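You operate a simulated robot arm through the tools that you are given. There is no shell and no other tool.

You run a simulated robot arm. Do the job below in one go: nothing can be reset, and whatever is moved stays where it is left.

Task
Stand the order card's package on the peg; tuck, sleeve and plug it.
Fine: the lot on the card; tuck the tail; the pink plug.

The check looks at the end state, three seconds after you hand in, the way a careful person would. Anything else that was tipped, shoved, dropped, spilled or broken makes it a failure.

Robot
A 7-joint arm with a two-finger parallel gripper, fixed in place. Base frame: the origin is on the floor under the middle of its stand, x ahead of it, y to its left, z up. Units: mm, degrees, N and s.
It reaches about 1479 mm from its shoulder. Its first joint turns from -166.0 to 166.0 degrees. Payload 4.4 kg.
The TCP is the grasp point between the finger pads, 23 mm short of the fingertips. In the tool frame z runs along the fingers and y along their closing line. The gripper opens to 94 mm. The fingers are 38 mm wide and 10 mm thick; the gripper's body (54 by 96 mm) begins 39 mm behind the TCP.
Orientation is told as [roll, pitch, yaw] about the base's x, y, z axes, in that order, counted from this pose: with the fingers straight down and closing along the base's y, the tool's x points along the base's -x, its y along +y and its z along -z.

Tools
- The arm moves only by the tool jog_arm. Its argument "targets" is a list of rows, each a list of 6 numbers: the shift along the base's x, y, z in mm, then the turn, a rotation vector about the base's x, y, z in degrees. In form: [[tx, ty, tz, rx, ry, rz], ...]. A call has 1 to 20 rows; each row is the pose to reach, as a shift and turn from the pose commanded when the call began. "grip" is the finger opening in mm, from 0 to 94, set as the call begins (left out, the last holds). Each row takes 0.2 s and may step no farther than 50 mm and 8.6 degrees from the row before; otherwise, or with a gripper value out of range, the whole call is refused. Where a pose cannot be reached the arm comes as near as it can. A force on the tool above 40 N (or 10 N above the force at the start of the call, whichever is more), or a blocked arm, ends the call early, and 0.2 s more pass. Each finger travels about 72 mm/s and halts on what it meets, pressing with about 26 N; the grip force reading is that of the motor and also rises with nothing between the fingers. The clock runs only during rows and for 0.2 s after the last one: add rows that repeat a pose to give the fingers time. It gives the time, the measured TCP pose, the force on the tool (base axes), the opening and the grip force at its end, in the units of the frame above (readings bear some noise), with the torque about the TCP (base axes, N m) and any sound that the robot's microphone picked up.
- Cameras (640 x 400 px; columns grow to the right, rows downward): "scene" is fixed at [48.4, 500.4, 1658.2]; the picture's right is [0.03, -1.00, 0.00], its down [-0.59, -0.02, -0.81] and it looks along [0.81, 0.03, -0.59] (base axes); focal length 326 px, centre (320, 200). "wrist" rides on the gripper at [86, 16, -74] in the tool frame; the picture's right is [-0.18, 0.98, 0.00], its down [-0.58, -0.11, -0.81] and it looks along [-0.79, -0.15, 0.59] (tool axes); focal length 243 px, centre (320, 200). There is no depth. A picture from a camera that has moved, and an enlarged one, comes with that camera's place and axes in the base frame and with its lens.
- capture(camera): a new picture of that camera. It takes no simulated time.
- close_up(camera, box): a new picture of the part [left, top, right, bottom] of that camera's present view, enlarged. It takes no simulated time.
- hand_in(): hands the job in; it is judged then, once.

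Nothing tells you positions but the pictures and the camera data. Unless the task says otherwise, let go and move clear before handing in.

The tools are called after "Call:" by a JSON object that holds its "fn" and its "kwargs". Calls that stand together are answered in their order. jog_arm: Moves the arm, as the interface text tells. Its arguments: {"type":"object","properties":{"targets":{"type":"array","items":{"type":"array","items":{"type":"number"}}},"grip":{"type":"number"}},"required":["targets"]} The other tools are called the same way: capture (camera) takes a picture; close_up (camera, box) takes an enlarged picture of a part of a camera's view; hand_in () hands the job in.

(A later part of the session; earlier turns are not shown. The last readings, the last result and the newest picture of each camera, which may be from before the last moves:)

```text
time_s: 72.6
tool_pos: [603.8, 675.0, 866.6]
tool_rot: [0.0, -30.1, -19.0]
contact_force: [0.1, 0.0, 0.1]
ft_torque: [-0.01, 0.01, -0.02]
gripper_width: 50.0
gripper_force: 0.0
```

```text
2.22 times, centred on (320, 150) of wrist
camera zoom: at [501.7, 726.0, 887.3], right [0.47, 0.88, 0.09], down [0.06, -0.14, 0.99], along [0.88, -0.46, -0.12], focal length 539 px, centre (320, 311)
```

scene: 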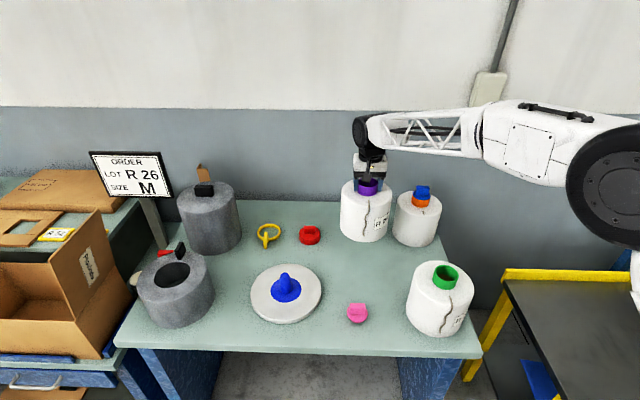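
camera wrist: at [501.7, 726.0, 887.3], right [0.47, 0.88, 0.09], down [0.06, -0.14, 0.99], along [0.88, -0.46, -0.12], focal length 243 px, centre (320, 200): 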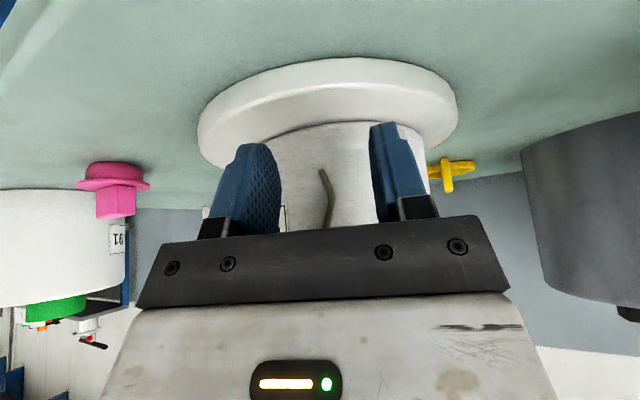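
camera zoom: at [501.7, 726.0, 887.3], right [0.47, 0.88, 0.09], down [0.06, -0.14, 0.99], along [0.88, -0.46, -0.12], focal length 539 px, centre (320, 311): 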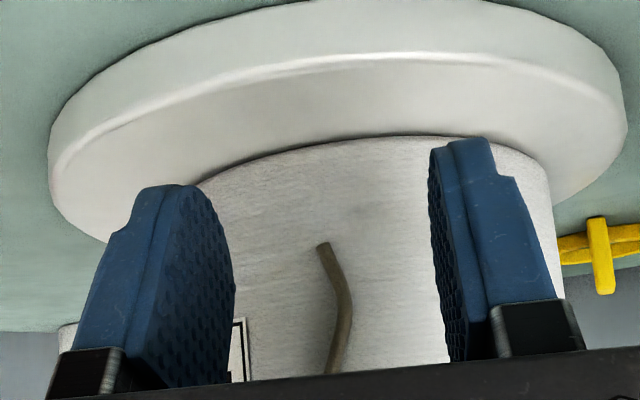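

The cord is centred. I'll narrow to 22 mm and advance along the approach line until light contact.

Call:
{"fn": "jog_arm", "kwargs": {"targets": [[0, 0, 0, 0, 0, 0], [0, 0, 0, 0, 0, 0], [3.8, -1.3, 0, 0, 0, 0], [7.6, -2.6, 0, 0, 0, 0], [7.6, -2.6, 0, 0, 0, 0]], "grip": 22}}

Call:
{"fn": "jog_arm", "kwargs": {"targets": [[1.9, -0.65, 0, 0, 0, 0], [1.9, -0.65, 0, 0, 0, 0]]}}

Call:
{"fn": "jog_arm", "kwargs": {"targets": [[1.9, -0.65, 0, 0, 0, 0], [1.9, -0.65, 0, 0, 0, 0]]}}

Call:
{"fn": "close_up", "kwargs": {"camera": "wrist", "box": [220, 60, 420, 240]}}

```text
time_s: 73.8
tool_pos: [611.0, 671.6, 866.2]
tool_rot: [0.0, -30.0, -18.9]
contact_force: [-0.5, -0.2, -0.2]
ft_torque: [0.04, 0.06, 0.02]
gripper_width: 22.2
gripper_force: 0.1
```

```text
time_s: 74.4
tool_pos: [612.9, 669.2, 867.8]
tool_rot: [0.0, -30.0, -18.9]
contact_force: [-0.1, 0.6, -0.4]
ft_torque: [0.03, -0.02, 0.0]
gripper_width: 21.9
gripper_force: 0.1
```

```text
time_s: 75.0
tool_pos: [614.1, 669.2, 868.3]
tool_rot: [0.0, -30.0, -18.9]
contact_force: [-0.3, 0.2, 0.2]
ft_torque: [0.0, -0.04, -0.02]
gripper_width: 21.9
gripper_force: 0.0
```

```text
2.22 times, centred on (320, 150) of wrist
camera zoom: at [513.0, 720.6, 888.0], right [0.47, 0.88, 0.09], down [0.06, -0.14, 0.99], along [0.88, -0.46, -0.12], focal length 539 px, centre (320, 311)
```

zoom: 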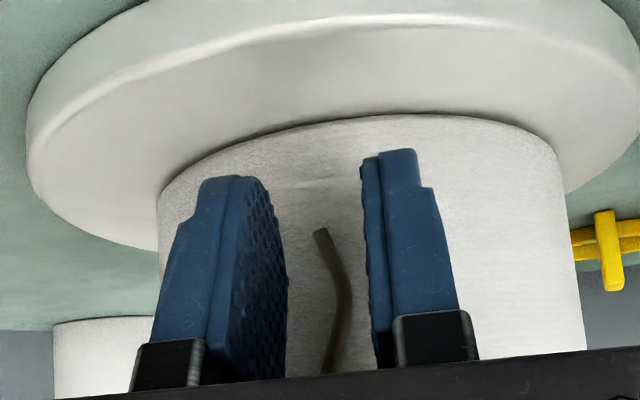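

Continuing forward in small steps until contact is felt.

Call:
{"fn": "jog_arm", "kwargs": {"targets": [[1.9, -0.65, 0, 0, 0, 0], [1.9, -0.65, 0, 0, 0, 0]]}}

Call:
{"fn": "jog_arm", "kwargs": {"targets": [[1.4, -0.5, 0, 0, 0, 0], [1.4, -0.5, 0, 0, 0, 0]]}}

Call:
{"fn": "jog_arm", "kwargs": {"targets": [[1.4, -0.5, 0, 0, 0, 0], [1.4, -0.5, 0, 0, 0, 0]]}}

```text
time_s: 75.6
tool_pos: [615.4, 667.8, 868.6]
tool_rot: [0.0, -30.0, -18.9]
contact_force: [-0.7, 0.5, 0.1]
ft_torque: [0.02, -0.01, 0.01]
gripper_width: 22.3
gripper_force: 0.0
```

```text
time_s: 76.2
tool_pos: [617.5, 667.8, 867.6]
tool_rot: [0.0, -30.0, -18.8]
contact_force: [-19.7, 7.5, 2.0]
ft_torque: [0.11, 0.16, 0.3]
gripper_width: 22.6
gripper_force: 1.3
```

```text
time_s: 76.7
tool_pos: [617.3, 668.2, 868.7]
tool_rot: [-0.1, -29.9, -18.8]
contact_force: [-13.9, 2.7, 3.9]
ft_torque: [0.01, 0.06, 0.11]
gripper_width: 22.6
gripper_force: 1.1
stopped in row 2: the force on the tool passed its limit at 46 N (the readings are from after the stop); the commanded pose is now the measured one
```

Firm, symmetric contact. I'll back off 0.4 mm and close on the cord.

Call:
{"fn": "jog_arm", "kwargs": {"targets": [[-0.4, 0.13, 0, 0, 0, 0], [-0.4, 0.13, 0, 0, 0, 0], [-0.4, 0.13, 0, 0, 0, 0], [-0.4, 0.13, 0, 0, 0, 0]], "grip": 0}}

Call:
{"fn": "close_up", "kwargs": {"camera": "wrist", "box": [220, 60, 420, 240]}}

```text
time_s: 77.7
tool_pos: [616.0, 669.5, 868.8]
tool_rot: [0.0, -29.9, -18.9]
contact_force: [-33.4, 20.4, -1.8]
ft_torque: [0.23, 0.36, 0.23]
gripper_width: 0.1
gripper_force: 26.2
```

```text
2.22 times, centred on (320, 150) of wrist
camera zoom: at [515.4, 720.5, 888.2], right [0.47, 0.88, 0.09], down [0.06, -0.14, 0.99], along [0.88, -0.46, -0.12], focal length 539 px, centre (320, 311)
```

zoom: 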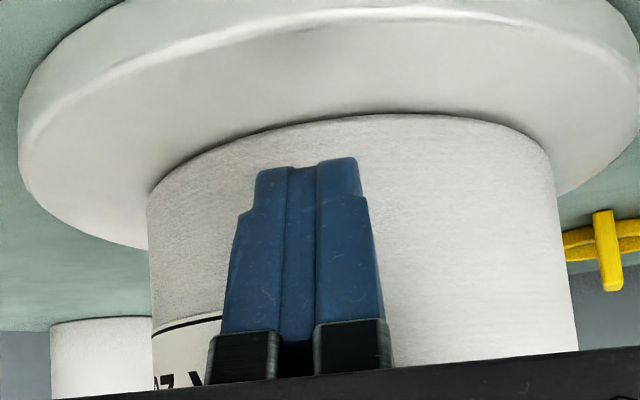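

Width reads 0 again even with firm pressure. I'll back off, open, and look at whether the cord moved at all relative to the label.

Call:
{"fn": "jog_arm", "kwargs": {"targets": [[-4, 1.4, 0, 0, 0, 0], [-11.4, 3.9, 0, 0, 0, 0], [-19, 6.5, 0, 0, 0, 0], [-19, 6.5, 0, 0, 0, 0]]}}

Call:
{"fn": "close_up", "kwargs": {"camera": "wrist", "box": [200, 60, 440, 240]}}

Call:
{"fn": "jog_arm", "kwargs": {"targets": [[0, 0, 0, 0, 0, 0], [0, 0, 0, 0, 0, 0], [0, 0, 0, 0, 0, 0], [0, 0, 0, 0, 0, 0]], "grip": 70}}

Call:
{"fn": "close_up", "kwargs": {"camera": "wrist", "box": [200, 60, 440, 240]}}

```text
time_s: 78.7
tool_pos: [599.7, 676.4, 868.3]
tool_rot: [0.0, -29.9, -18.9]
contact_force: [-0.3, 0.7, -0.5]
ft_torque: [0.02, -0.03, -0.01]
gripper_width: 0.0
gripper_force: 26.3
```

```text
2.22 times, centred on (320, 150) of wrist
camera zoom: at [497.5, 726.3, 888.3], right [0.47, 0.88, 0.09], down [0.06, -0.14, 0.99], along [0.88, -0.46, -0.12], focal length 539 px, centre (320, 311)
```

zoom: 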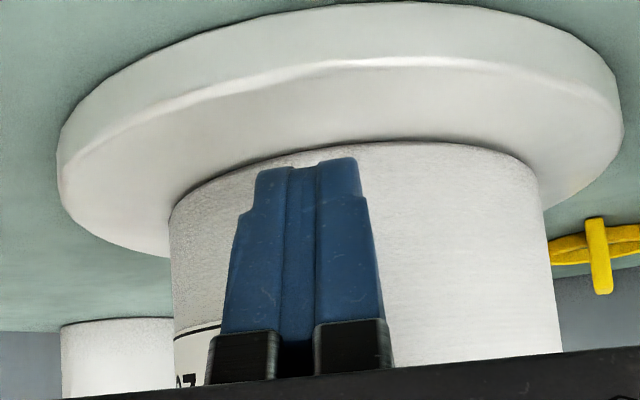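

```text
time_s: 79.7
tool_pos: [599.7, 675.1, 868.3]
tool_rot: [0.0, -29.9, -18.8]
contact_force: [1.4, -0.2, -0.1]
ft_torque: [0.0, 0.03, -0.02]
gripper_width: 69.9
gripper_force: 0.1
```

```text
2.22 times, centred on (320, 150) of wrist
camera zoom: at [497.4, 726.3, 888.1], right [0.47, 0.88, 0.09], down [0.06, -0.14, 0.99], along [0.88, -0.46, -0.12], focal length 539 px, centre (320, 311)
```

zoom: 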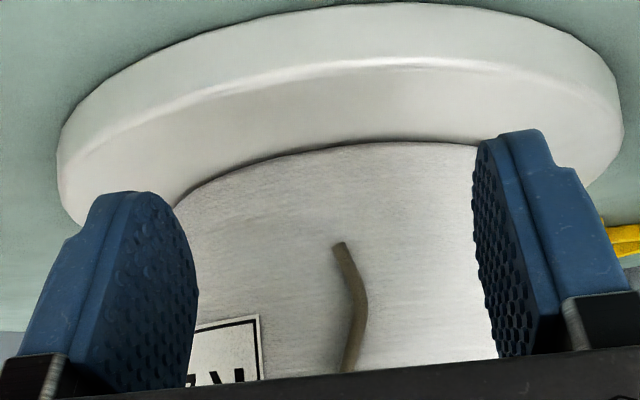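

The cord keeps the same shape relative to the label, so I need to know whether it is physically loose. I'll do a gentle side-poke test: closed fingertips beside the cord, swept sideways across its lower end.

Call:
{"fn": "jog_arm", "kwargs": {"targets": [[0, 0, 0, 0, 0, 0], [-2.5, -7, 0, 0, 0, 0], [-4.9, -14.2, 0, 0, 0, 0], [-4.9, -14.2, 0, 0, 0, 0], [-1, -15.5, 0, 0, 0, 0], [4.6, -17.5, 0, 0, 0, 0], [8.4, -18.8, 0, 0, 0, 0], [8.4, -18.8, 0, 0, 0, 0]], "grip": 0}}

Call:
{"fn": "close_up", "kwargs": {"camera": "wrist", "box": [200, 60, 440, 240]}}

```text
time_s: 81.5
tool_pos: [607.7, 656.5, 867.8]
tool_rot: [0.1, -30.0, -18.9]
contact_force: [-0.7, -0.1, 1.0]
ft_torque: [-0.01, 0.03, -0.03]
gripper_width: 0.2
gripper_force: 26.0
```

```text
2.22 times, centred on (320, 150) of wrist
camera zoom: at [505.9, 707.9, 888.5], right [0.47, 0.88, 0.09], down [0.06, -0.14, 0.99], along [0.88, -0.46, -0.12], focal length 539 px, centre (320, 311)
```

zoom: 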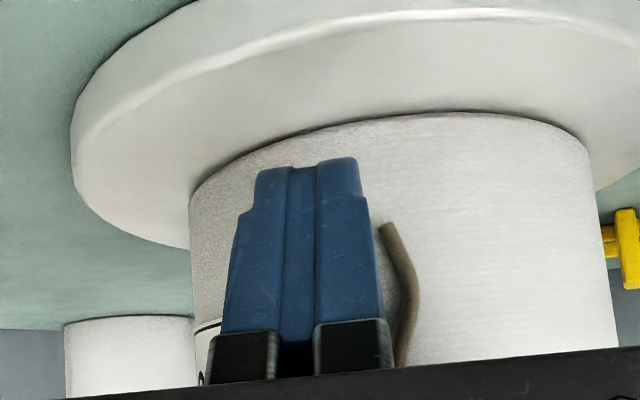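

Call:
{"fn": "jog_arm", "kwargs": {"targets": [[1.9, -0.65, 0, 0, 0, 0], [3.8, -1.3, 0, 0, 0, 0], [3.8, -1.3, 0, 0, 0, 0]]}}

Call:
{"fn": "jog_arm", "kwargs": {"targets": [[1, -0.33, 0, 0, 0, 0], [1, -0.33, 0, 0, 0, 0]]}}

Call:
{"fn": "jog_arm", "kwargs": {"targets": [[1, -0.33, 0, 0, 0, 0], [1, -0.33, 0, 0, 0, 0]]}}

```text
time_s: 82.2
tool_pos: [610.6, 654.8, 868.0]
tool_rot: [0.0, -29.9, -18.9]
contact_force: [0.2, 0.0, 0.3]
ft_torque: [0.02, 0.02, -0.02]
gripper_width: 0.0
gripper_force: 26.1
```

```text
time_s: 82.8
tool_pos: [612.1, 654.8, 867.8]
tool_rot: [-0.1, -30.0, -18.7]
contact_force: [-0.5, -0.2, 0.3]
ft_torque: [-0.03, 0.05, -0.02]
gripper_width: 0.0
gripper_force: 26.0
```

```text
time_s: 83.5
tool_pos: [612.7, 653.7, 866.5]
tool_rot: [0.1, -29.9, -18.8]
contact_force: [-10.3, -0.4, 3.5]
ft_torque: [-0.07, 0.04, -0.12]
gripper_width: 0.0
gripper_force: 25.7
```

Light contact. I'll back off 0.5 mm and sweep slowly sideways across the cord, watching the side force.

Call:
{"fn": "jog_arm", "kwargs": {"targets": [[-0.6, 0.2, 0, 0, 0, 0], [0.3, 3, 0, 0, 0, 0], [1.2, 5.8, 0, 0, 0, 0], [1.2, 5.8, 0, 0, 0, 0]]}}

Call:
{"fn": "close_up", "kwargs": {"camera": "wrist", "box": [200, 60, 440, 240]}}

Call:
{"fn": "jog_arm", "kwargs": {"targets": [[1, 2.8, 0, 0, 0, 0], [2, 5.7, 0, 0, 0, 0], [2, 5.7, 0, 0, 0, 0]]}}

Call:
{"fn": "close_up", "kwargs": {"camera": "wrist", "box": [200, 60, 440, 240]}}

```text
time_s: 84.5
tool_pos: [615.1, 658.9, 866.9]
tool_rot: [0.1, -29.8, -18.7]
contact_force: [-11.9, 0.9, -3.2]
ft_torque: [0.07, 0.23, -0.08]
gripper_width: 0.1
gripper_force: 25.7
```

```text
2.22 times, centred on (320, 150) of wrist
camera zoom: at [513.4, 711.3, 887.6], right [0.47, 0.88, 0.09], down [0.06, -0.14, 0.99], along [0.88, -0.46, -0.12], focal length 539 px, centre (320, 311)
```

zoom: 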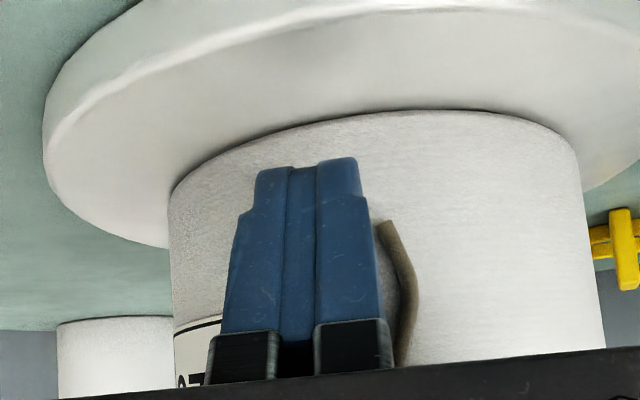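

```text
time_s: 85.2
tool_pos: [615.9, 666.4, 867.3]
tool_rot: [0.0, -29.8, -18.9]
contact_force: [-0.3, -0.1, 0.2]
ft_torque: [0.0, -0.01, -0.03]
gripper_width: 0.1
gripper_force: 25.8
```

```text
2.22 times, centred on (320, 150) of wrist
camera zoom: at [514.7, 717.1, 887.5], right [0.47, 0.88, 0.09], down [0.06, -0.14, 0.99], along [0.88, -0.46, -0.12], focal length 539 px, centre (320, 311)
```

zoom: 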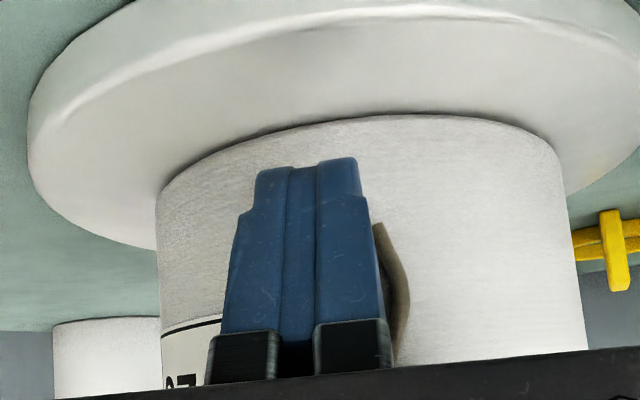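

The cord does bend aside when pushed, so it is a real flexible cord; my tilted fingers only overlapped it at a corner. I'll retreat and reduce the tilt to about 10° so a long finger edge lies along the surface.

Call:
{"fn": "jog_arm", "kwargs": {"targets": [[-9.5, 3.3, 0, 0, 0, 0], [-19, 6.5, 0, 0, 0, 0], [-19, 6.5, 0, 2.2, 6.3, 0], [-19, 6.5, 2, 4.4, 12.6, 0], [-19, 6.5, 3, 6.5, 18.9, 0], [-19, 6.5, 3, 6.5, 18.9, 0], [-19, 6.5, 3, 6.5, 18.9, 0]], "grip": 50}}

Call:
{"fn": "capture", "kwargs": {"camera": "wrist"}}

Call:
{"fn": "close_up", "kwargs": {"camera": "wrist", "box": [200, 60, 440, 240]}}

Call:
{"fn": "close_up", "kwargs": {"camera": "scene", "box": [220, 200, 360, 360]}}

```text
time_s: 86.8
tool_pos: [596.8, 672.7, 870.7]
tool_rot: [0.0, -9.8, -18.7]
contact_force: [-0.2, 0.1, 0.0]
ft_torque: [0.01, 0.0, 0.0]
gripper_width: 50.1
gripper_force: 0.1
```

```text
taken
camera wrist: at [509.1, 719.3, 928.6], right [0.49, 0.87, 0.03], down [0.38, -0.24, 0.89], along [0.79, -0.43, -0.45], focal length 243 px, centre (320, 200)
```

wrist: 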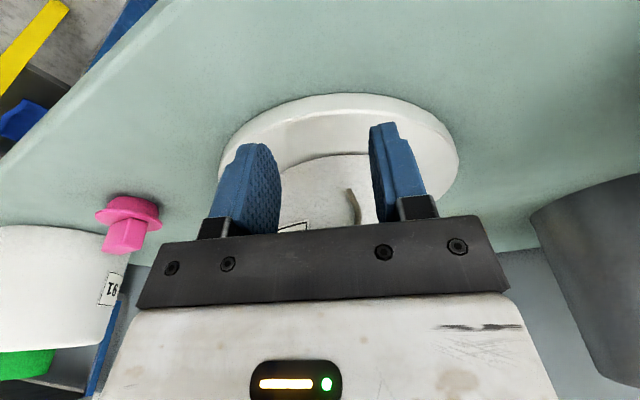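

```text
2.22 times, centred on (320, 150) of wrist
camera zoom: at [509.1, 719.3, 928.6], right [0.49, 0.87, 0.03], down [0.38, -0.24, 0.89], along [0.79, -0.43, -0.45], focal length 539 px, centre (320, 311)
```

zoom: 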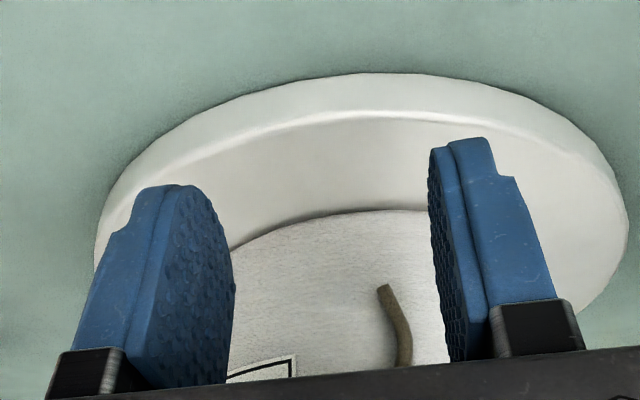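

```text
2.50 times, centred on (290, 280) of scene
camera zoom: at [48.4, 500.4, 1658.2], right [0.03, -1.0, 0.0], down [-0.59, -0.02, -0.81], along [0.81, 0.03, -0.59], focal length 814 px, centre (395, 0)
```

zoom: 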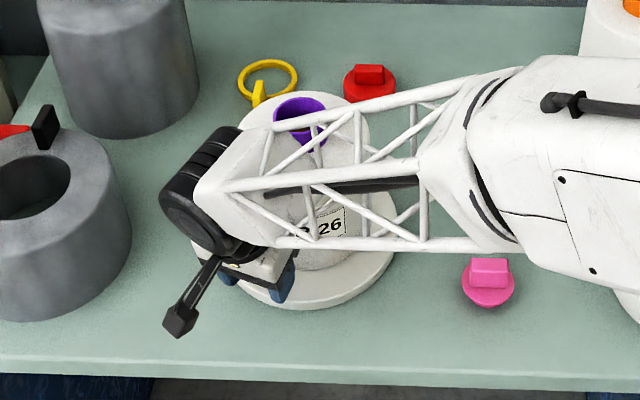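

The cord end is now near (643, 669, 852), at about 26°. I'll rotate another -7° and line up radially with the cord.

Call:
{"fn": "jog_arm", "kwargs": {"targets": [[3, 6, 0, 0, 0, -3.5], [10, 14, 0, 0, 0, -7], [10, 14, 0, 0, 0, -7]]}}

Call:
{"fn": "close_up", "kwargs": {"camera": "wrist", "box": [200, 60, 440, 240]}}

```text
time_s: 87.7
tool_pos: [607.4, 686.1, 870.9]
tool_rot: [0.0, -9.9, -25.8]
contact_force: [-0.3, -0.8, -0.4]
ft_torque: [0.0, 0.01, 0.0]
gripper_width: 50.0
gripper_force: 0.1
```

```text
2.22 times, centred on (320, 150) of wrist
camera zoom: at [525.7, 743.9, 928.7], right [0.59, 0.81, 0.03], down [0.34, -0.29, 0.89], along [0.73, -0.52, -0.45], focal length 539 px, centre (320, 311)
```

zoom: 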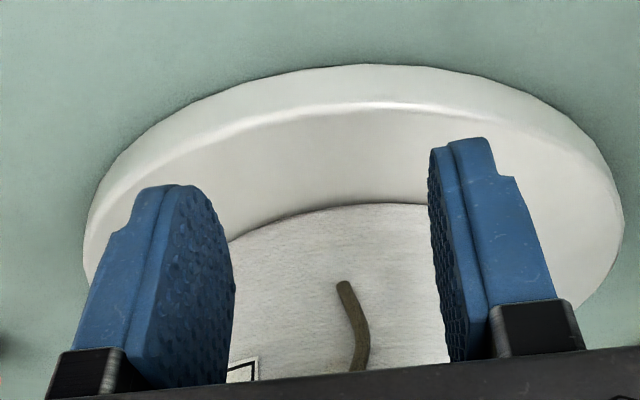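

Call:
{"fn": "jog_arm", "kwargs": {"targets": [[0, 0, -2, 0, 0, 0], [0, 0, -4, 0, 0, 0], [3.6, -1.75, -4, 0, 0, 0], [7.2, -3.5, -4, 0, 0, 0], [9.9, -4.8, -4, 0, 0, 0], [9.9, -4.8, -4, 0, 0, 0]], "grip": 22}}

Call:
{"fn": "jog_arm", "kwargs": {"targets": [[1.8, -0.88, 0, 0, 0, 0], [1.8, -0.88, 0, 0, 0, 0]]}}

Call:
{"fn": "jog_arm", "kwargs": {"targets": [[1.8, -0.88, 0, 0, 0, 0], [1.8, -0.88, 0, 0, 0, 0]]}}

Call:
{"fn": "close_up", "kwargs": {"camera": "wrist", "box": [200, 60, 440, 240]}}

```text
time_s: 88.8
tool_pos: [611.4, 684.4, 866.5]
tool_rot: [0.1, -9.9, -25.7]
contact_force: [-12.5, 6.1, 3.2]
ft_torque: [-0.37, -0.82, -0.02]
gripper_width: 22.0
gripper_force: 0.1
stopped in row 5: the force on the tool passed its limit at 47 N (the readings are from after the stop); the commanded pose is now the measured one
```

```text
time_s: 89.2
tool_pos: [612.5, 685.2, 866.6]
tool_rot: [0.0, -9.9, -25.7]
contact_force: [-10.2, 5.5, 2.1]
ft_torque: [-0.27, -0.64, -0.01]
gripper_width: 22.0
gripper_force: 0.0
stopped in row 2: the force on the tool passed its limit at 45 N (the readings are from after the stop); the commanded pose is now the measured one
```

```text
time_s: 89.8
tool_pos: [611.6, 685.6, 865.4]
tool_rot: [0.0, -9.8, -25.6]
contact_force: [-12.0, 5.1, 1.4]
ft_torque: [-0.25, -0.7, -0.03]
gripper_width: 21.7
gripper_force: 0.0
stopped in row 2: the force on the tool passed its limit at 42 N (the readings are from after the stop); the commanded pose is now the measured one
```

```text
2.22 times, centred on (320, 150) of wrist
camera zoom: at [530.3, 742.0, 923.9], right [0.59, 0.81, 0.03], down [0.35, -0.29, 0.89], along [0.73, -0.51, -0.45], focal length 539 px, centre (320, 311)
```

zoom: 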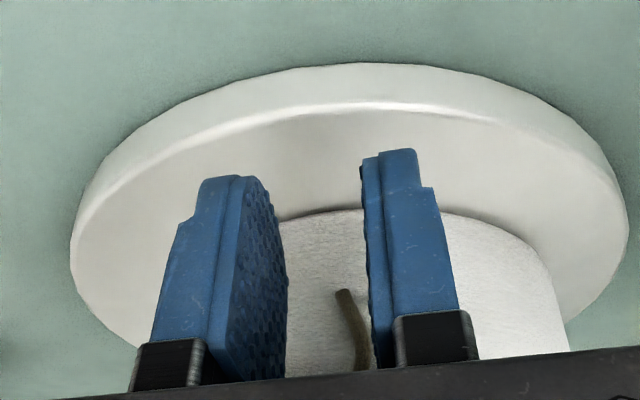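

Contact came early, and the torque says it is about 60 mm above the TCP, so the gripper body or something at that height is touching the package. I'll look at it from the scene camera.

Call:
{"fn": "close_up", "kwargs": {"camera": "scene", "box": [230, 210, 350, 320]}}

Call:
{"fn": "capture", "kwargs": {"camera": "wrist"}}

```text
3.64 times, centred on (290, 265) of scene
camera zoom: at [48.4, 500.4, 1658.2], right [0.03, -1.0, 0.0], down [-0.59, -0.02, -0.81], along [0.81, 0.03, -0.59], focal length 1184 px, centre (429, -36)
```

zoom: 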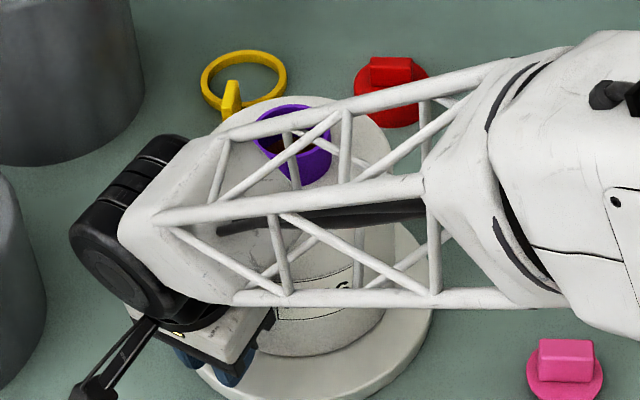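

```text
taken
camera wrist: at [530.3, 742.0, 923.9], right [0.59, 0.81, 0.03], down [0.35, -0.29, 0.89], along [0.73, -0.51, -0.45], focal length 243 px, centre (320, 200)
```

wrist: 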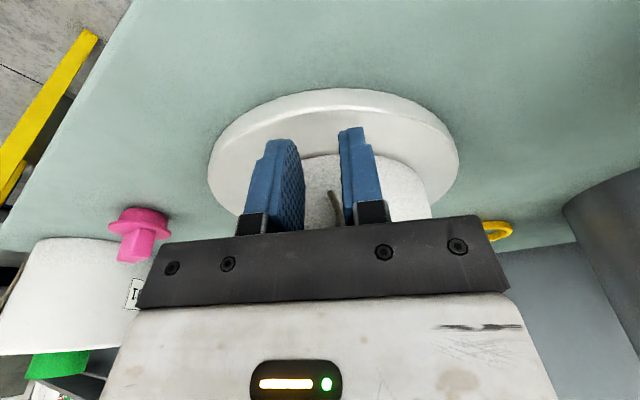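

A wider part of the hand, about 44 mm half-depth, hits the package at low tilt, so I need about 30° tilt. New plan: use one finger to drag the cord sideways along the tangent, where the round surface curves away from it, then pinch it there with more finger overlap.

Call:
{"fn": "jog_arm", "kwargs": {"targets": [[-5.4, 2.6, 0, 0, 0, 0], [-10.8, 5.3, 2, 0, 0, 0], [-14, 7, 6, -2.9, -6, 0], [-14, 7, 9, -5.8, -12, 0], [-14, 7, 12, -8.77, -17.98, 0], [-14, 7, 12, -8.77, -17.98, 0]], "grip": 46}}

Call:
{"fn": "close_up", "kwargs": {"camera": "wrist", "box": [200, 60, 440, 240]}}

```text
time_s: 91.2
tool_pos: [599.3, 692.1, 878.2]
tool_rot: [-0.2, -29.9, -25.6]
contact_force: [0.0, 0.3, 0.5]
ft_torque: [0.02, 0.02, 0.01]
gripper_width: 46.0
gripper_force: 0.0
```

```text
2.22 times, centred on (320, 150) of wrist
camera zoom: at [504.9, 755.2, 899.2], right [0.57, 0.82, 0.09], down [0.05, -0.14, 0.99], along [0.82, -0.56, -0.12], focal length 539 px, centre (320, 311)
```

zoom: 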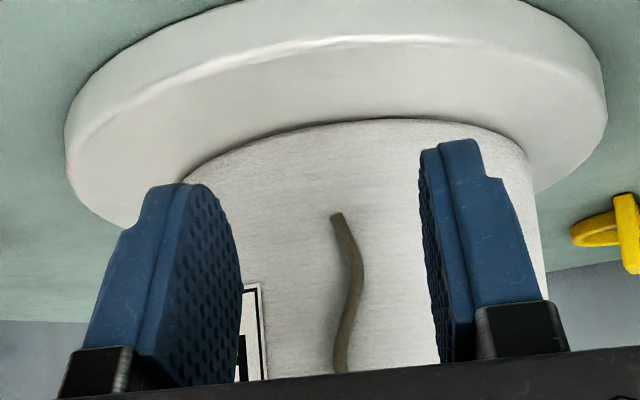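

Call:
{"fn": "jog_arm", "kwargs": {"targets": [[-3.3, -6.8, 0, 0, 0, 0], [-6.6, -13.5, 0, 0, 0, 0], [3.3, -18.3, 0, 0, 0, 0], [13.2, -23.1, 0, 0, 0, 0], [13.2, -23.1, 0, 0, 0, 0]]}}

Call:
{"fn": "jog_arm", "kwargs": {"targets": [[1.8, -0.88, 0, 0, 0, 0], [1.8, -0.88, 0, 0, 0, 0]]}}

Call:
{"fn": "jog_arm", "kwargs": {"targets": [[1.3, -0.65, 0, 0, 0, 0], [1.3, -0.65, 0, 0, 0, 0]]}}

Call:
{"fn": "close_up", "kwargs": {"camera": "wrist", "box": [200, 60, 440, 240]}}

```text
time_s: 92.4
tool_pos: [611.9, 669.2, 878.7]
tool_rot: [-0.2, -29.8, -25.6]
contact_force: [0.4, -0.5, -0.4]
ft_torque: [0.02, 0.02, 0.01]
gripper_width: 45.9
gripper_force: 0.1
```

```text
time_s: 93.0
tool_pos: [613.9, 667.7, 878.7]
tool_rot: [-0.3, -29.8, -25.6]
contact_force: [-0.1, 0.2, 1.2]
ft_torque: [0.02, 0.0, -0.03]
gripper_width: 46.0
gripper_force: 0.1
```

```text
time_s: 93.6
tool_pos: [614.6, 668.3, 879.0]
tool_rot: [-0.2, -29.7, -25.6]
contact_force: [-1.0, 0.2, 1.0]
ft_torque: [-0.01, 0.0, 0.0]
gripper_width: 45.9
gripper_force: 0.0
```

```text
2.22 times, centred on (320, 150) of wrist
camera zoom: at [520.2, 731.1, 899.2], right [0.57, 0.82, 0.09], down [0.05, -0.14, 0.99], along [0.82, -0.56, -0.12], focal length 539 px, centre (320, 311)
```

zoom: 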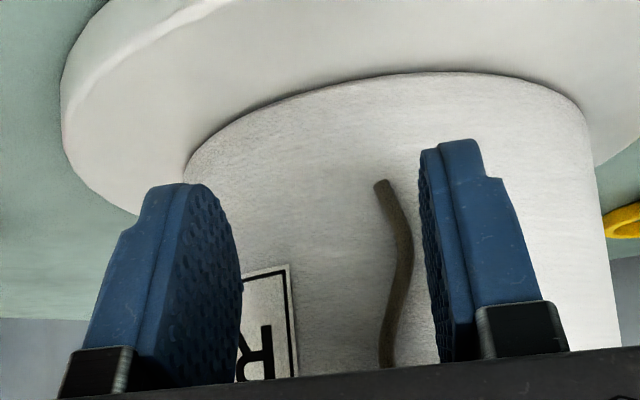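

The cord is just inside the right finger. I'll advance to touch, then sweep the fingers toward -t (left), dragging the cord.

Call:
{"fn": "jog_arm", "kwargs": {"targets": [[1.3, -0.65, 0, 0, 0, 0], [1.3, -0.65, 0, 0, 0, 0]]}}

Call:
{"fn": "jog_arm", "kwargs": {"targets": [[-1.8, -3.8, 0, 0, 0, 0], [-3.3, -7.7, 0, 0, 0, 0], [-4.6, -11.7, 0, 0, 0, 0], [-5.8, -15.8, 0, 0, 0, 0], [-5.8, -15.8, 0, 0, 0, 0]]}}

Call:
{"fn": "close_up", "kwargs": {"camera": "wrist", "box": [200, 60, 440, 240]}}

```text
time_s: 94.2
tool_pos: [616.8, 667.5, 878.0]
tool_rot: [-0.2, -29.8, -25.6]
contact_force: [0.0, -0.9, 0.3]
ft_torque: [0.01, 0.02, 0.01]
gripper_width: 46.2
gripper_force: 0.0
```

```text
time_s: 95.4
tool_pos: [609.5, 651.1, 878.0]
tool_rot: [-0.3, -29.9, -25.4]
contact_force: [-30.1, 17.4, 3.5]
ft_torque: [0.21, 0.21, 0.91]
gripper_width: 47.3
gripper_force: 1.6
```

```text
2.22 times, centred on (320, 150) of wrist
camera zoom: at [514.9, 714.3, 899.5], right [0.57, 0.82, 0.09], down [0.05, -0.14, 0.99], along [0.82, -0.56, -0.12], focal length 539 px, centre (320, 311)
```

zoom: 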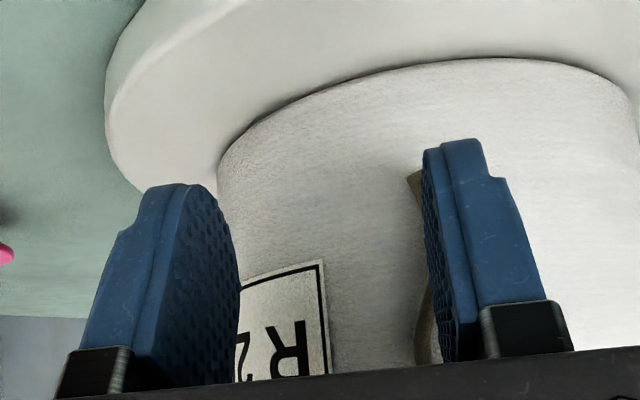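

I was pressing too hard into the surface. I'll ease back 2 mm radially and continue the sideways sweep.

Call:
{"fn": "jog_arm", "kwargs": {"targets": [[-1.8, 0.9, 0, 0, 0, 0], [-1.8, 0.9, 0, 0, 0, 0]]}}

Call:
{"fn": "jog_arm", "kwargs": {"targets": [[-2.2, -4.5, 0, 0, 0, 0], [-4.4, -9, 0, 0, 0, 0], [-6.6, -13.5, 0, 0, 0, 0], [-6.6, -13.5, 0, 0, 0, 0]]}}

Call:
{"fn": "close_up", "kwargs": {"camera": "wrist", "box": [200, 60, 440, 240]}}

```text
time_s: 96.0
tool_pos: [608.9, 652.0, 878.8]
tool_rot: [0.0, -29.9, -25.6]
contact_force: [-13.6, 8.6, 7.5]
ft_torque: [0.17, -0.1, 0.45]
gripper_width: 47.2
gripper_force: 1.1
```

```text
time_s: 97.0
tool_pos: [603.5, 638.6, 879.1]
tool_rot: [-0.2, -29.8, -25.6]
contact_force: [-0.5, -1.1, -0.4]
ft_torque: [0.01, 0.05, 0.01]
gripper_width: 46.1
gripper_force: 0.0
```

```text
2.22 times, centred on (320, 150) of wrist
camera zoom: at [508.4, 701.3, 899.8], right [0.57, 0.82, 0.09], down [0.05, -0.14, 0.99], along [0.82, -0.56, -0.12], focal length 539 px, centre (320, 311)
```

zoom: 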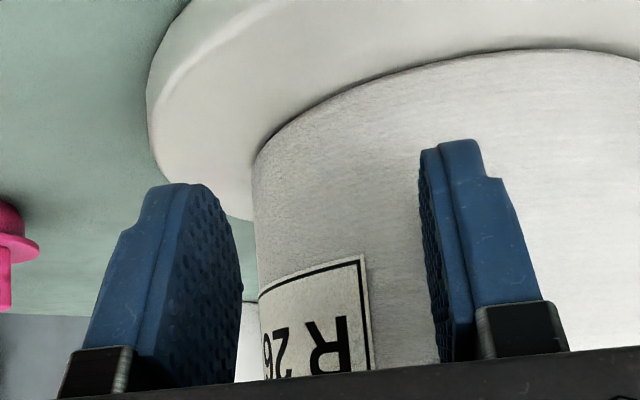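

The cord slipped under the finger's front edge. I'll retreat and look again, then try a close-straddle pinch higher up the cord with firm contact throughout.

Call:
{"fn": "jog_arm", "kwargs": {"targets": [[-9, 4.4, 0, 0, 0, 0], [-18, 8.8, 5, 0, 0, 0], [-18, 18, 15, 0, 0, 0], [-18, 26, 25, 0, 0, 0], [-18, 26, 25, 0, 0, 0]], "grip": 60}}

Call:
{"fn": "capture", "kwargs": {"camera": "wrist"}}

Call:
{"fn": "close_up", "kwargs": {"camera": "wrist", "box": [200, 60, 440, 240]}}

```text
time_s: 98.2
tool_pos: [585.0, 664.9, 902.4]
tool_rot: [-0.3, -29.8, -25.7]
contact_force: [-0.2, -0.2, 0.1]
ft_torque: [0.0, 0.0, -0.01]
gripper_width: 59.9
gripper_force: 0.1
```

```text
taken
camera wrist: at [490.4, 727.5, 924.2], right [0.57, 0.82, 0.09], down [0.05, -0.14, 0.99], along [0.82, -0.56, -0.12], focal length 243 px, centre (320, 200)
```

wrist: 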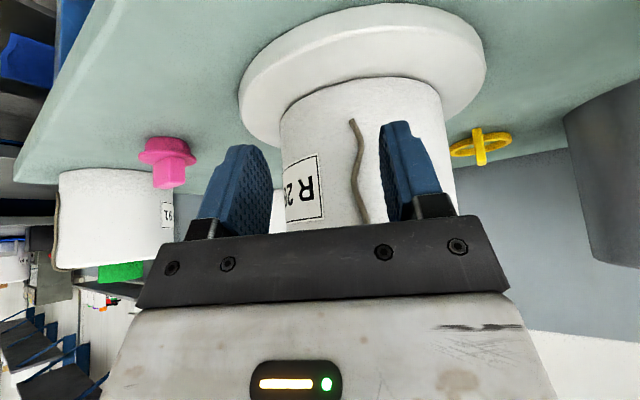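

```text
2.22 times, centred on (320, 150) of wrist
camera zoom: at [490.4, 727.5, 924.2], right [0.57, 0.82, 0.09], down [0.05, -0.14, 0.99], along [0.82, -0.56, -0.12], focal length 539 px, centre (320, 311)
```

zoom: 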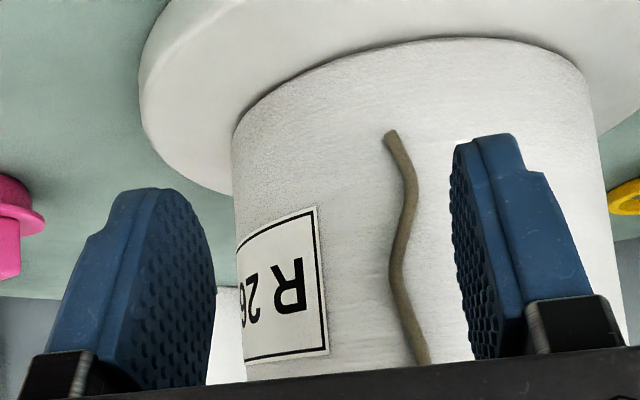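

The cord runs about y 656–660 between z 885 and 911, at azimuth about 17°. I'll line up radially there and come in with a narrow opening.

Call:
{"fn": "jog_arm", "kwargs": {"targets": [[6, 1.5, 1, 0, 0, 4.4], [12, 3, 2, 0, 0, 8.6], [15, 3.8, 2.6, 0, 0, 8.6], [15, 3.8, 2.6, 0, 0, 8.6], [15, 3.8, 2.6, 0, 0, 8.6]], "grip": 14}}

Call:
{"fn": "close_up", "kwargs": {"camera": "wrist", "box": [240, 90, 400, 240]}}

```text
time_s: 99.4
tool_pos: [599.8, 668.0, 906.7]
tool_rot: [-0.2, -29.8, -17.1]
contact_force: [-0.1, 0.2, -0.2]
ft_torque: [0.02, -0.01, -0.03]
gripper_width: 14.0
gripper_force: 0.1
```

```text
2.67 times, centred on (320, 165) of wrist
camera zoom: at [496.5, 715.8, 926.6], right [0.44, 0.89, 0.09], down [0.07, -0.13, 0.99], along [0.9, -0.43, -0.12], focal length 647 px, centre (320, 293)
```

zoom: 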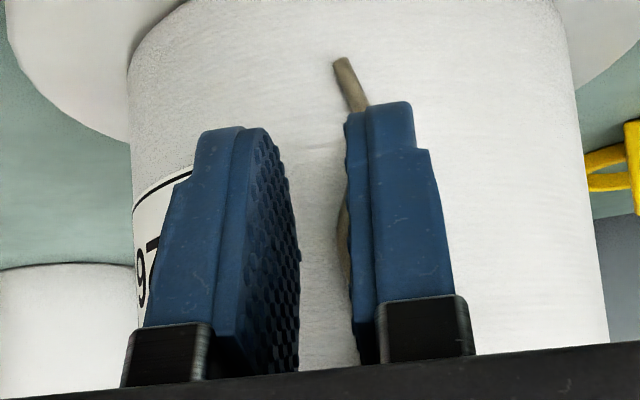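

The cord lines up with the finger gap. Advancing in small steps until firm contact.

Call:
{"fn": "jog_arm", "kwargs": {"targets": [[4.8, -0.5, 0, 0, 0, 0], [9.6, -2, 0, 0, 0, 0], [13.9, -3.4, 0, 0, 0, 0], [13.9, -3.4, 0, 0, 0, 0]]}}

Call:
{"fn": "close_up", "kwargs": {"camera": "wrist", "box": [240, 90, 400, 240]}}

Call:
{"fn": "jog_arm", "kwargs": {"targets": [[1.4, -0.43, 0, 0, 0, 0], [1.4, -0.43, 0, 0, 0, 0]]}}

Call:
{"fn": "jog_arm", "kwargs": {"targets": [[1.4, -0.43, 0, 0, 0, 0], [1.4, -0.43, 0, 0, 0, 0]]}}

```text
time_s: 100.4
tool_pos: [612.4, 662.5, 906.5]
tool_rot: [-0.1, -29.9, -16.9]
contact_force: [0.3, 0.6, 0.2]
ft_torque: [0.0, 0.0, 0.01]
gripper_width: 14.1
gripper_force: 0.1
```

```text
2.67 times, centred on (320, 165) of wrist
camera zoom: at [510.1, 711.7, 927.2], right [0.44, 0.89, 0.09], down [0.07, -0.13, 0.99], along [0.89, -0.43, -0.12], focal length 647 px, centre (320, 293)
```

zoom: 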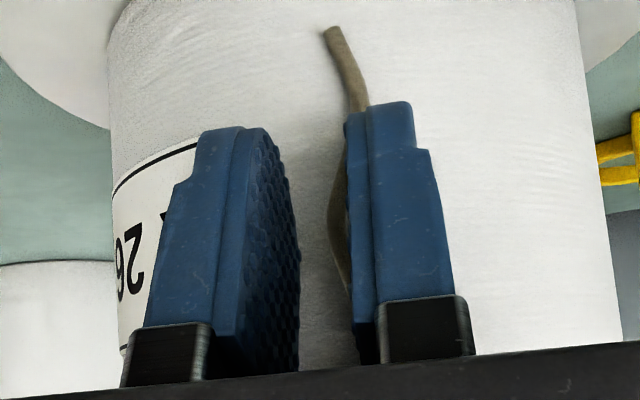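

```text
time_s: 101.0
tool_pos: [614.5, 662.7, 906.8]
tool_rot: [-0.3, -29.8, -17.0]
contact_force: [-0.2, 0.3, 0.4]
ft_torque: [0.0, -0.01, 0.01]
gripper_width: 14.0
gripper_force: 0.0
```

```text
time_s: 101.6
tool_pos: [616.1, 662.9, 905.4]
tool_rot: [-0.2, -29.8, -17.1]
contact_force: [0.4, -0.2, 0.5]
ft_torque: [0.02, -0.03, 0.0]
gripper_width: 13.9
gripper_force: 0.1
```

Call:
{"fn": "jog_arm", "kwargs": {"targets": [[1.4, -0.43, 0, 0, 0, 0], [1.4, -0.43, 0, 0, 0, 0]]}}

Call:
{"fn": "jog_arm", "kwargs": {"targets": [[1.4, -0.43, 0, 0, 0, 0], [1.4, -0.43, 0, 0, 0, 0]]}}

Call:
{"fn": "jog_arm", "kwargs": {"targets": [[1.0, -0.3, 0, 0, 0, 0], [1.0, -0.3, 0, 0, 0, 0]]}}

```text
time_s: 102.4
tool_pos: [616.8, 663.7, 905.4]
tool_rot: [-0.2, -29.8, -16.9]
contact_force: [-14.2, 0.3, 4.9]
ft_torque: [-0.03, -0.01, -0.21]
gripper_width: 15.4
gripper_force: 1.8
stopped in row 2: the force on the tool passed its limit at 41 N (the readings are from after the stop); the commanded pose is now the measured one
```

```text
time_s: 103.0
tool_pos: [616.7, 663.8, 905.2]
tool_rot: [-0.1, -29.8, -16.9]
contact_force: [-13.5, 0.4, 4.6]
ft_torque: [-0.06, 0.04, -0.19]
gripper_width: 15.7
gripper_force: 2.1
stopped in row 2: the force on the tool passed its limit at 41 N (the readings are from after the stop); the commanded pose is now the measured one
```

```text
time_s: 103.6
tool_pos: [617.1, 664.7, 905.6]
tool_rot: [-0.1, -29.8, -16.9]
contact_force: [-39.6, 7.5, 8.0]
ft_torque: [-0.05, 0.21, -0.41]
gripper_width: 15.1
gripper_force: 1.4
```

Firm contact. Closing now while staying pressed.

Call:
{"fn": "jog_arm", "kwargs": {"targets": [[-0.4, 0.1, 0, 0, 0, 0], [-0.4, 0.1, 0, 0, 0, 0], [-0.4, 0.1, 0, 0, 0, 0], [-0.4, 0.1, 0, 0, 0, 0]], "grip": 0}}

Call:
{"fn": "close_up", "kwargs": {"camera": "wrist", "box": [240, 90, 400, 240]}}

```text
time_s: 104.6
tool_pos: [616.7, 664.3, 904.9]
tool_rot: [-0.2, -29.8, -16.9]
contact_force: [-39.5, 23.8, 10.1]
ft_torque: [0.3, 0.07, 0.29]
gripper_width: 0.1
gripper_force: 25.8
```

```text
2.67 times, centred on (320, 165) of wrist
camera zoom: at [513.6, 711.9, 926.2], right [0.44, 0.89, 0.09], down [0.07, -0.13, 0.99], along [0.9, -0.43, -0.12], focal length 647 px, centre (320, 293)
```

zoom: 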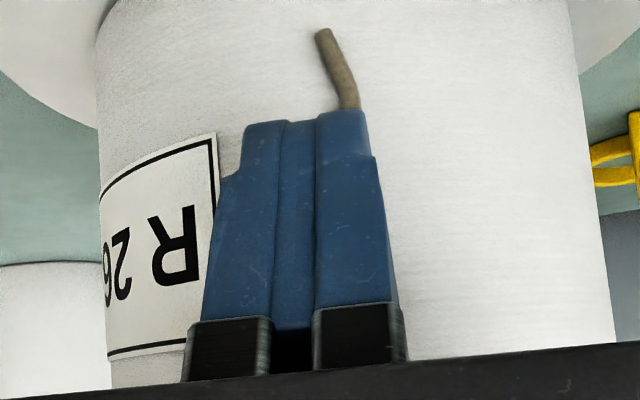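

The cord never caught, and its spacing from the label is unchanged (about 19–20°), so it isn't yielding to finger contact here. I'll retreat and study the cord, and the finished-looking orange package, up close before trying anything else.

Call:
{"fn": "jog_arm", "kwargs": {"targets": [[-9.6, 2.9, 0, 0, 0, 0], [-28, 8.5, 10, 0, 0, 0], [-55, 16, 30, 0, 0, 0], [-85, 25, 60, 0, 0, 0], [-85, 25, 60, 0, 0, 0]], "grip": 94}}

Call:
{"fn": "capture", "kwargs": {"camera": "wrist"}}

Call:
{"fn": "close_up", "kwargs": {"camera": "wrist", "box": [280, 60, 400, 220]}}

Call:
{"fn": "capture", "kwargs": {"camera": "scene"}}

```text
time_s: 105.8
tool_pos: [534.4, 688.1, 966.3]
tool_rot: [-0.2, -29.8, -16.8]
contact_force: [-0.5, 0.5, 0.4]
ft_torque: [0.02, 0.01, 0.01]
gripper_width: 94.3
gripper_force: 0.0
```

```text
taken
camera wrist: at [431.6, 736.5, 987.0], right [0.44, 0.89, 0.09], down [0.07, -0.13, 0.99], along [0.9, -0.43, -0.12], focal length 243 px, centre (320, 200)
```

wrist: 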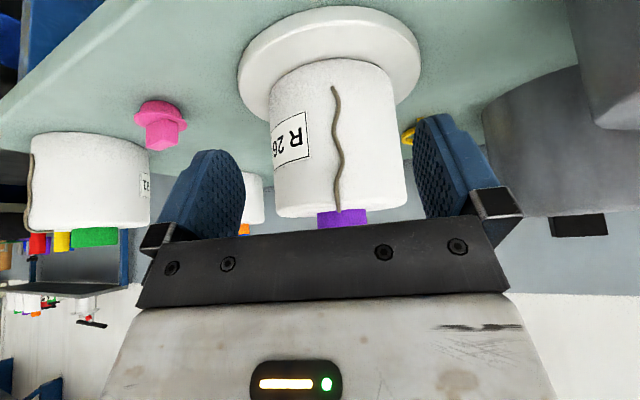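

```text
2.50 times, centred on (340, 140) of wrist
camera zoom: at [431.6, 736.5, 987.0], right [0.44, 0.89, 0.09], down [0.07, -0.13, 0.99], along [0.9, -0.43, -0.12], focal length 606 px, centre (270, 350)
```

zoom: 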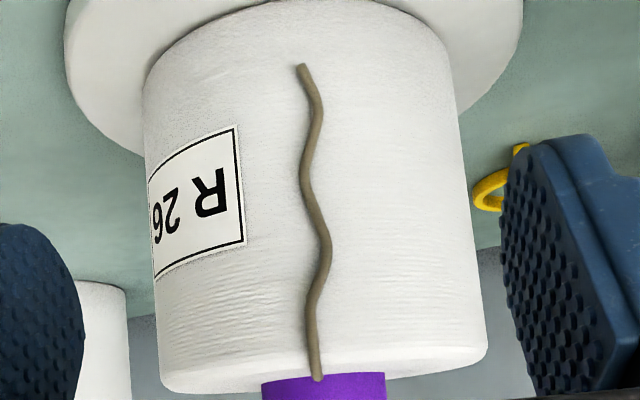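

```text
taken
```

scene: 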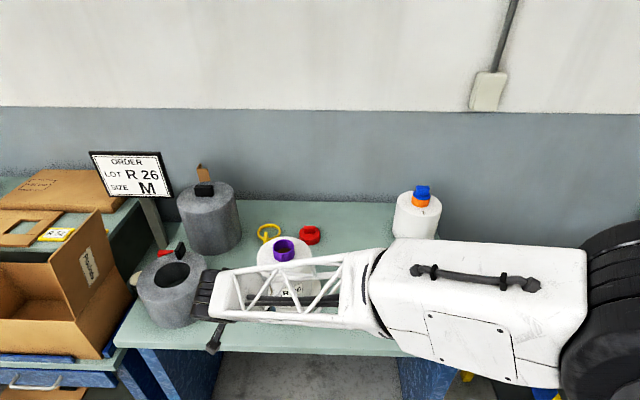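

The cord shape hasn't changed at all. I'll rise and straighten the gripper, then look closely at the orange package's short tail stub as a reference for what "tucked" looks like.

Call:
{"fn": "jog_arm", "kwargs": {"targets": [[0, 0, 40, 0.9, 6, 3.3], [0, 0, 80, 1.8, 12, 6.6], [0, 0, 120, 2.7, 18, 10], [10, -10, 160, 3.6, 24, 13.3], [35, -40, 165, 4.45, 29.8, 16.6], [65, -75, 165, 4.45, 29.8, 16.6], [95, -110, 165, 4.45, 29.8, 16.6], [125, -148, 165, 4.45, 29.8, 16.6], [155, -185, 165, 4.45, 29.8, 16.6], [187, -223, 165, 4.45, 29.8, 16.6], [219, -261, 165, 4.45, 29.8, 16.6], [251, -299, 165, 4.45, 29.8, 16.6], [283, -337, 165, 4.45, 29.8, 16.6], [315, -375, 165, 4.45, 29.8, 16.6], [347, -413, 165, 4.45, 29.8, 16.6], [379, -451, 165, 4.45, 29.8, 16.6], [408, -485, 165, 4.45, 29.8, 16.6], [421, -504, 165, 4.45, 29.8, 16.6]]}}

Call:
{"fn": "capture", "kwargs": {"camera": "wrist"}}

Call:
{"fn": "capture", "kwargs": {"camera": "scene"}}

```text
time_s: 109.6
tool_pos: [954.8, 182.4, 1128.1]
tool_rot: [-0.2, 0.2, 0.1]
contact_force: [0.2, 0.6, 0.0]
ft_torque: [0.0, 0.01, -0.01]
gripper_width: 94.0
gripper_force: 0.0
```

```text
taken
camera wrist: at [867.6, 198.1, 1202.0], right [0.18, 0.98, 0.0], down [0.58, -0.11, 0.8], along [0.79, -0.15, -0.59], focal length 243 px, centre (320, 200)
```

wrist: 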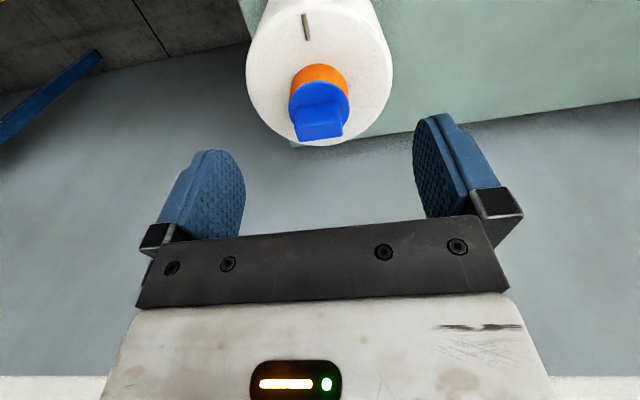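

```text
taken
```

scene: 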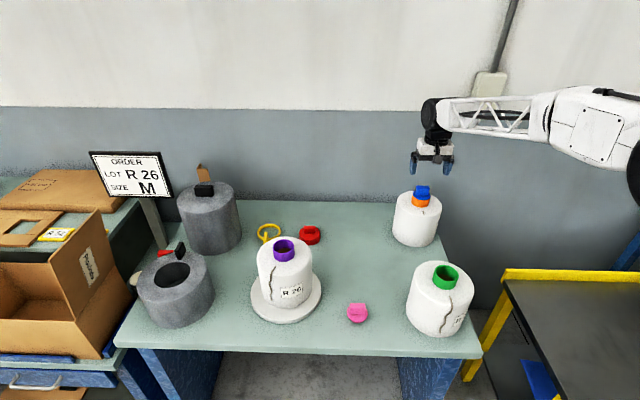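

Call:
{"fn": "close_up", "kwargs": {"camera": "wrist", "box": [240, 0, 400, 150]}}

Call:
{"fn": "close_up", "kwargs": {"camera": "scene", "box": [245, 225, 330, 330]}}

Call:
{"fn": "close_up", "kwargs": {"camera": "scene", "box": [385, 175, 455, 255]}}

```text
2.67 times, centred on (320, 75) of wrist
camera zoom: at [867.6, 198.1, 1202.0], right [0.18, 0.98, 0.0], down [0.58, -0.11, 0.8], along [0.79, -0.15, -0.59], focal length 647 px, centre (320, 533)
```

zoom: 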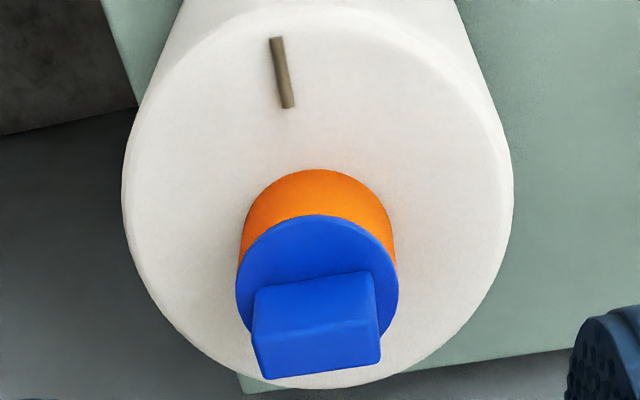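

```text
3.81 times, centred on (288, 278) of scene
camera zoom: at [48.4, 500.4, 1658.2], right [0.03, -1.0, 0.0], down [-0.59, -0.02, -0.81], along [0.81, 0.03, -0.59], focal length 1240 px, centre (444, -95)
```

zoom: 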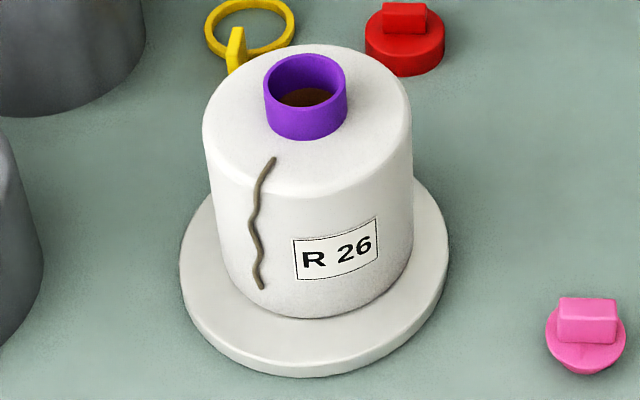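

```text
5.00 times, centred on (420, 215) of scene
camera zoom: at [48.4, 500.4, 1658.2], right [0.03, -1.0, 0.0], down [-0.59, -0.02, -0.81], along [0.81, 0.03, -0.59], focal length 1628 px, centre (-180, 125)
```

zoom: 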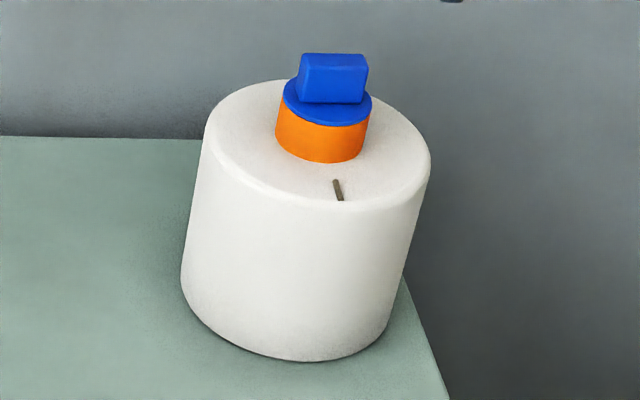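

The orange stub is just a short radial piece lying on top. For the next try I'll come at the purple cord with near-horizontal fingers higher on the body, so the pads enclose it at mid-fingertip. First I'll move back to the -x side.

Call:
{"fn": "jog_arm", "kwargs": {"targets": [[-31, 34, 0, 0, 0, 0], [-62, 68, 0, 0, 0, 0], [-93, 102, 0, 0, 0, 0], [-124, 136, 0, 0, 0, 0], [-155, 170, 0, 0, 0, 0], [-186, 204, 0, 0, 0, 0], [-217, 238, 0, 0, 0, 0], [-248, 272, 0, 0, 0, 0], [-279, 306, 0, 0, 0, 0], [-310, 340, 0, 0, 0, 0], [-341, 374, 0, 0, 0, 0], [-372, 408, 0, 0, 0, 0], [-403, 442, 0, 0, 0, 0], [-434, 476, 0, 0, 0, 0], [-460, 506, 0, 0, 0, 0], [-460, 506, 0, 0, 0, 0]]}}

Call:
{"fn": "jog_arm", "kwargs": {"targets": [[0, 0, -15, 0, 0, -8.5], [0, 0, -30, 0, 0, -17], [0, 0, -45, 0, 0, -17], [0, 0, -60, 0, 0, -17], [0, 0, -75, 0, 0, -17]]}}

Call:
{"fn": "jog_arm", "kwargs": {"targets": [[0, 0, -8, -2.44, -7.97, 0], [0, 0, -16, -4.88, -15.94, 0], [0, 0, -24, -7.32, -23.91, 0], [0, 0, -32, -9.76, -31.88, 0], [0, 0, -40, -12.2, -39.85, 0], [0, 0, -48, -14.64, -47.82, 0], [0, 0, -56, -17.08, -55.79, 0], [0, 0, -64, -19.52, -63.76, 0], [0, 0, -72, -21.9, -71.7, 0], [0, 0, -72, -21.9, -71.7, 0]]}}

Call:
{"fn": "capture", "kwargs": {"camera": "wrist"}}

Call:
{"fn": "capture", "kwargs": {"camera": "scene"}}

```text
time_s: 113.0
tool_pos: [494.1, 690.8, 1132.7]
tool_rot: [-0.1, 0.3, 0.1]
contact_force: [0.7, -0.2, 0.4]
ft_torque: [-0.01, 0.01, -0.03]
gripper_width: 94.1
gripper_force: 0.1
```

```text
time_s: 114.2
tool_pos: [495.1, 689.7, 1055.4]
tool_rot: [0.0, 0.2, -17.0]
contact_force: [1.1, 0.2, 0.3]
ft_torque: [-0.01, 0.01, 0.02]
gripper_width: 94.0
gripper_force: 0.0
```

```text
time_s: 116.4
tool_pos: [494.4, 691.4, 984.0]
tool_rot: [-0.2, -74.8, -16.8]
contact_force: [0.4, 0.0, -0.1]
ft_torque: [0.04, 0.02, 0.0]
gripper_width: 93.9
gripper_force: 0.2
```

```text
taken
camera wrist: at [407.9, 733.2, 918.5], right [0.33, 0.93, 0.18], down [-0.63, 0.08, 0.77], along [0.7, -0.37, 0.61], focal length 243 px, centre (320, 200)
```

wrist: 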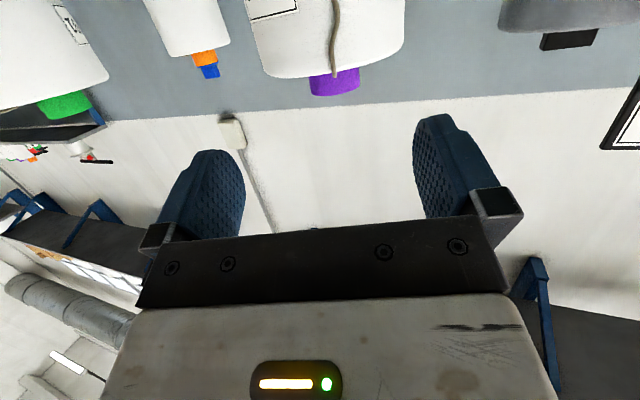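

```text
taken
```

scene: 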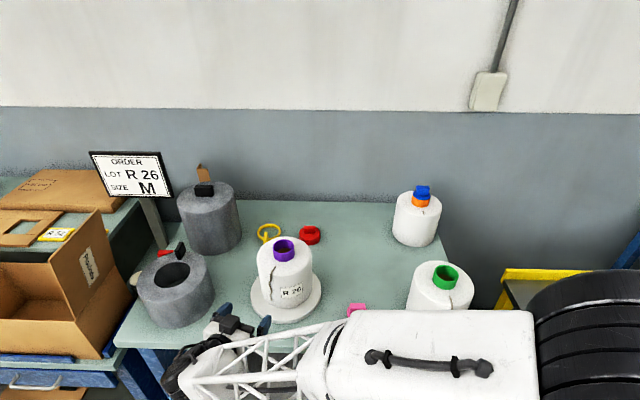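

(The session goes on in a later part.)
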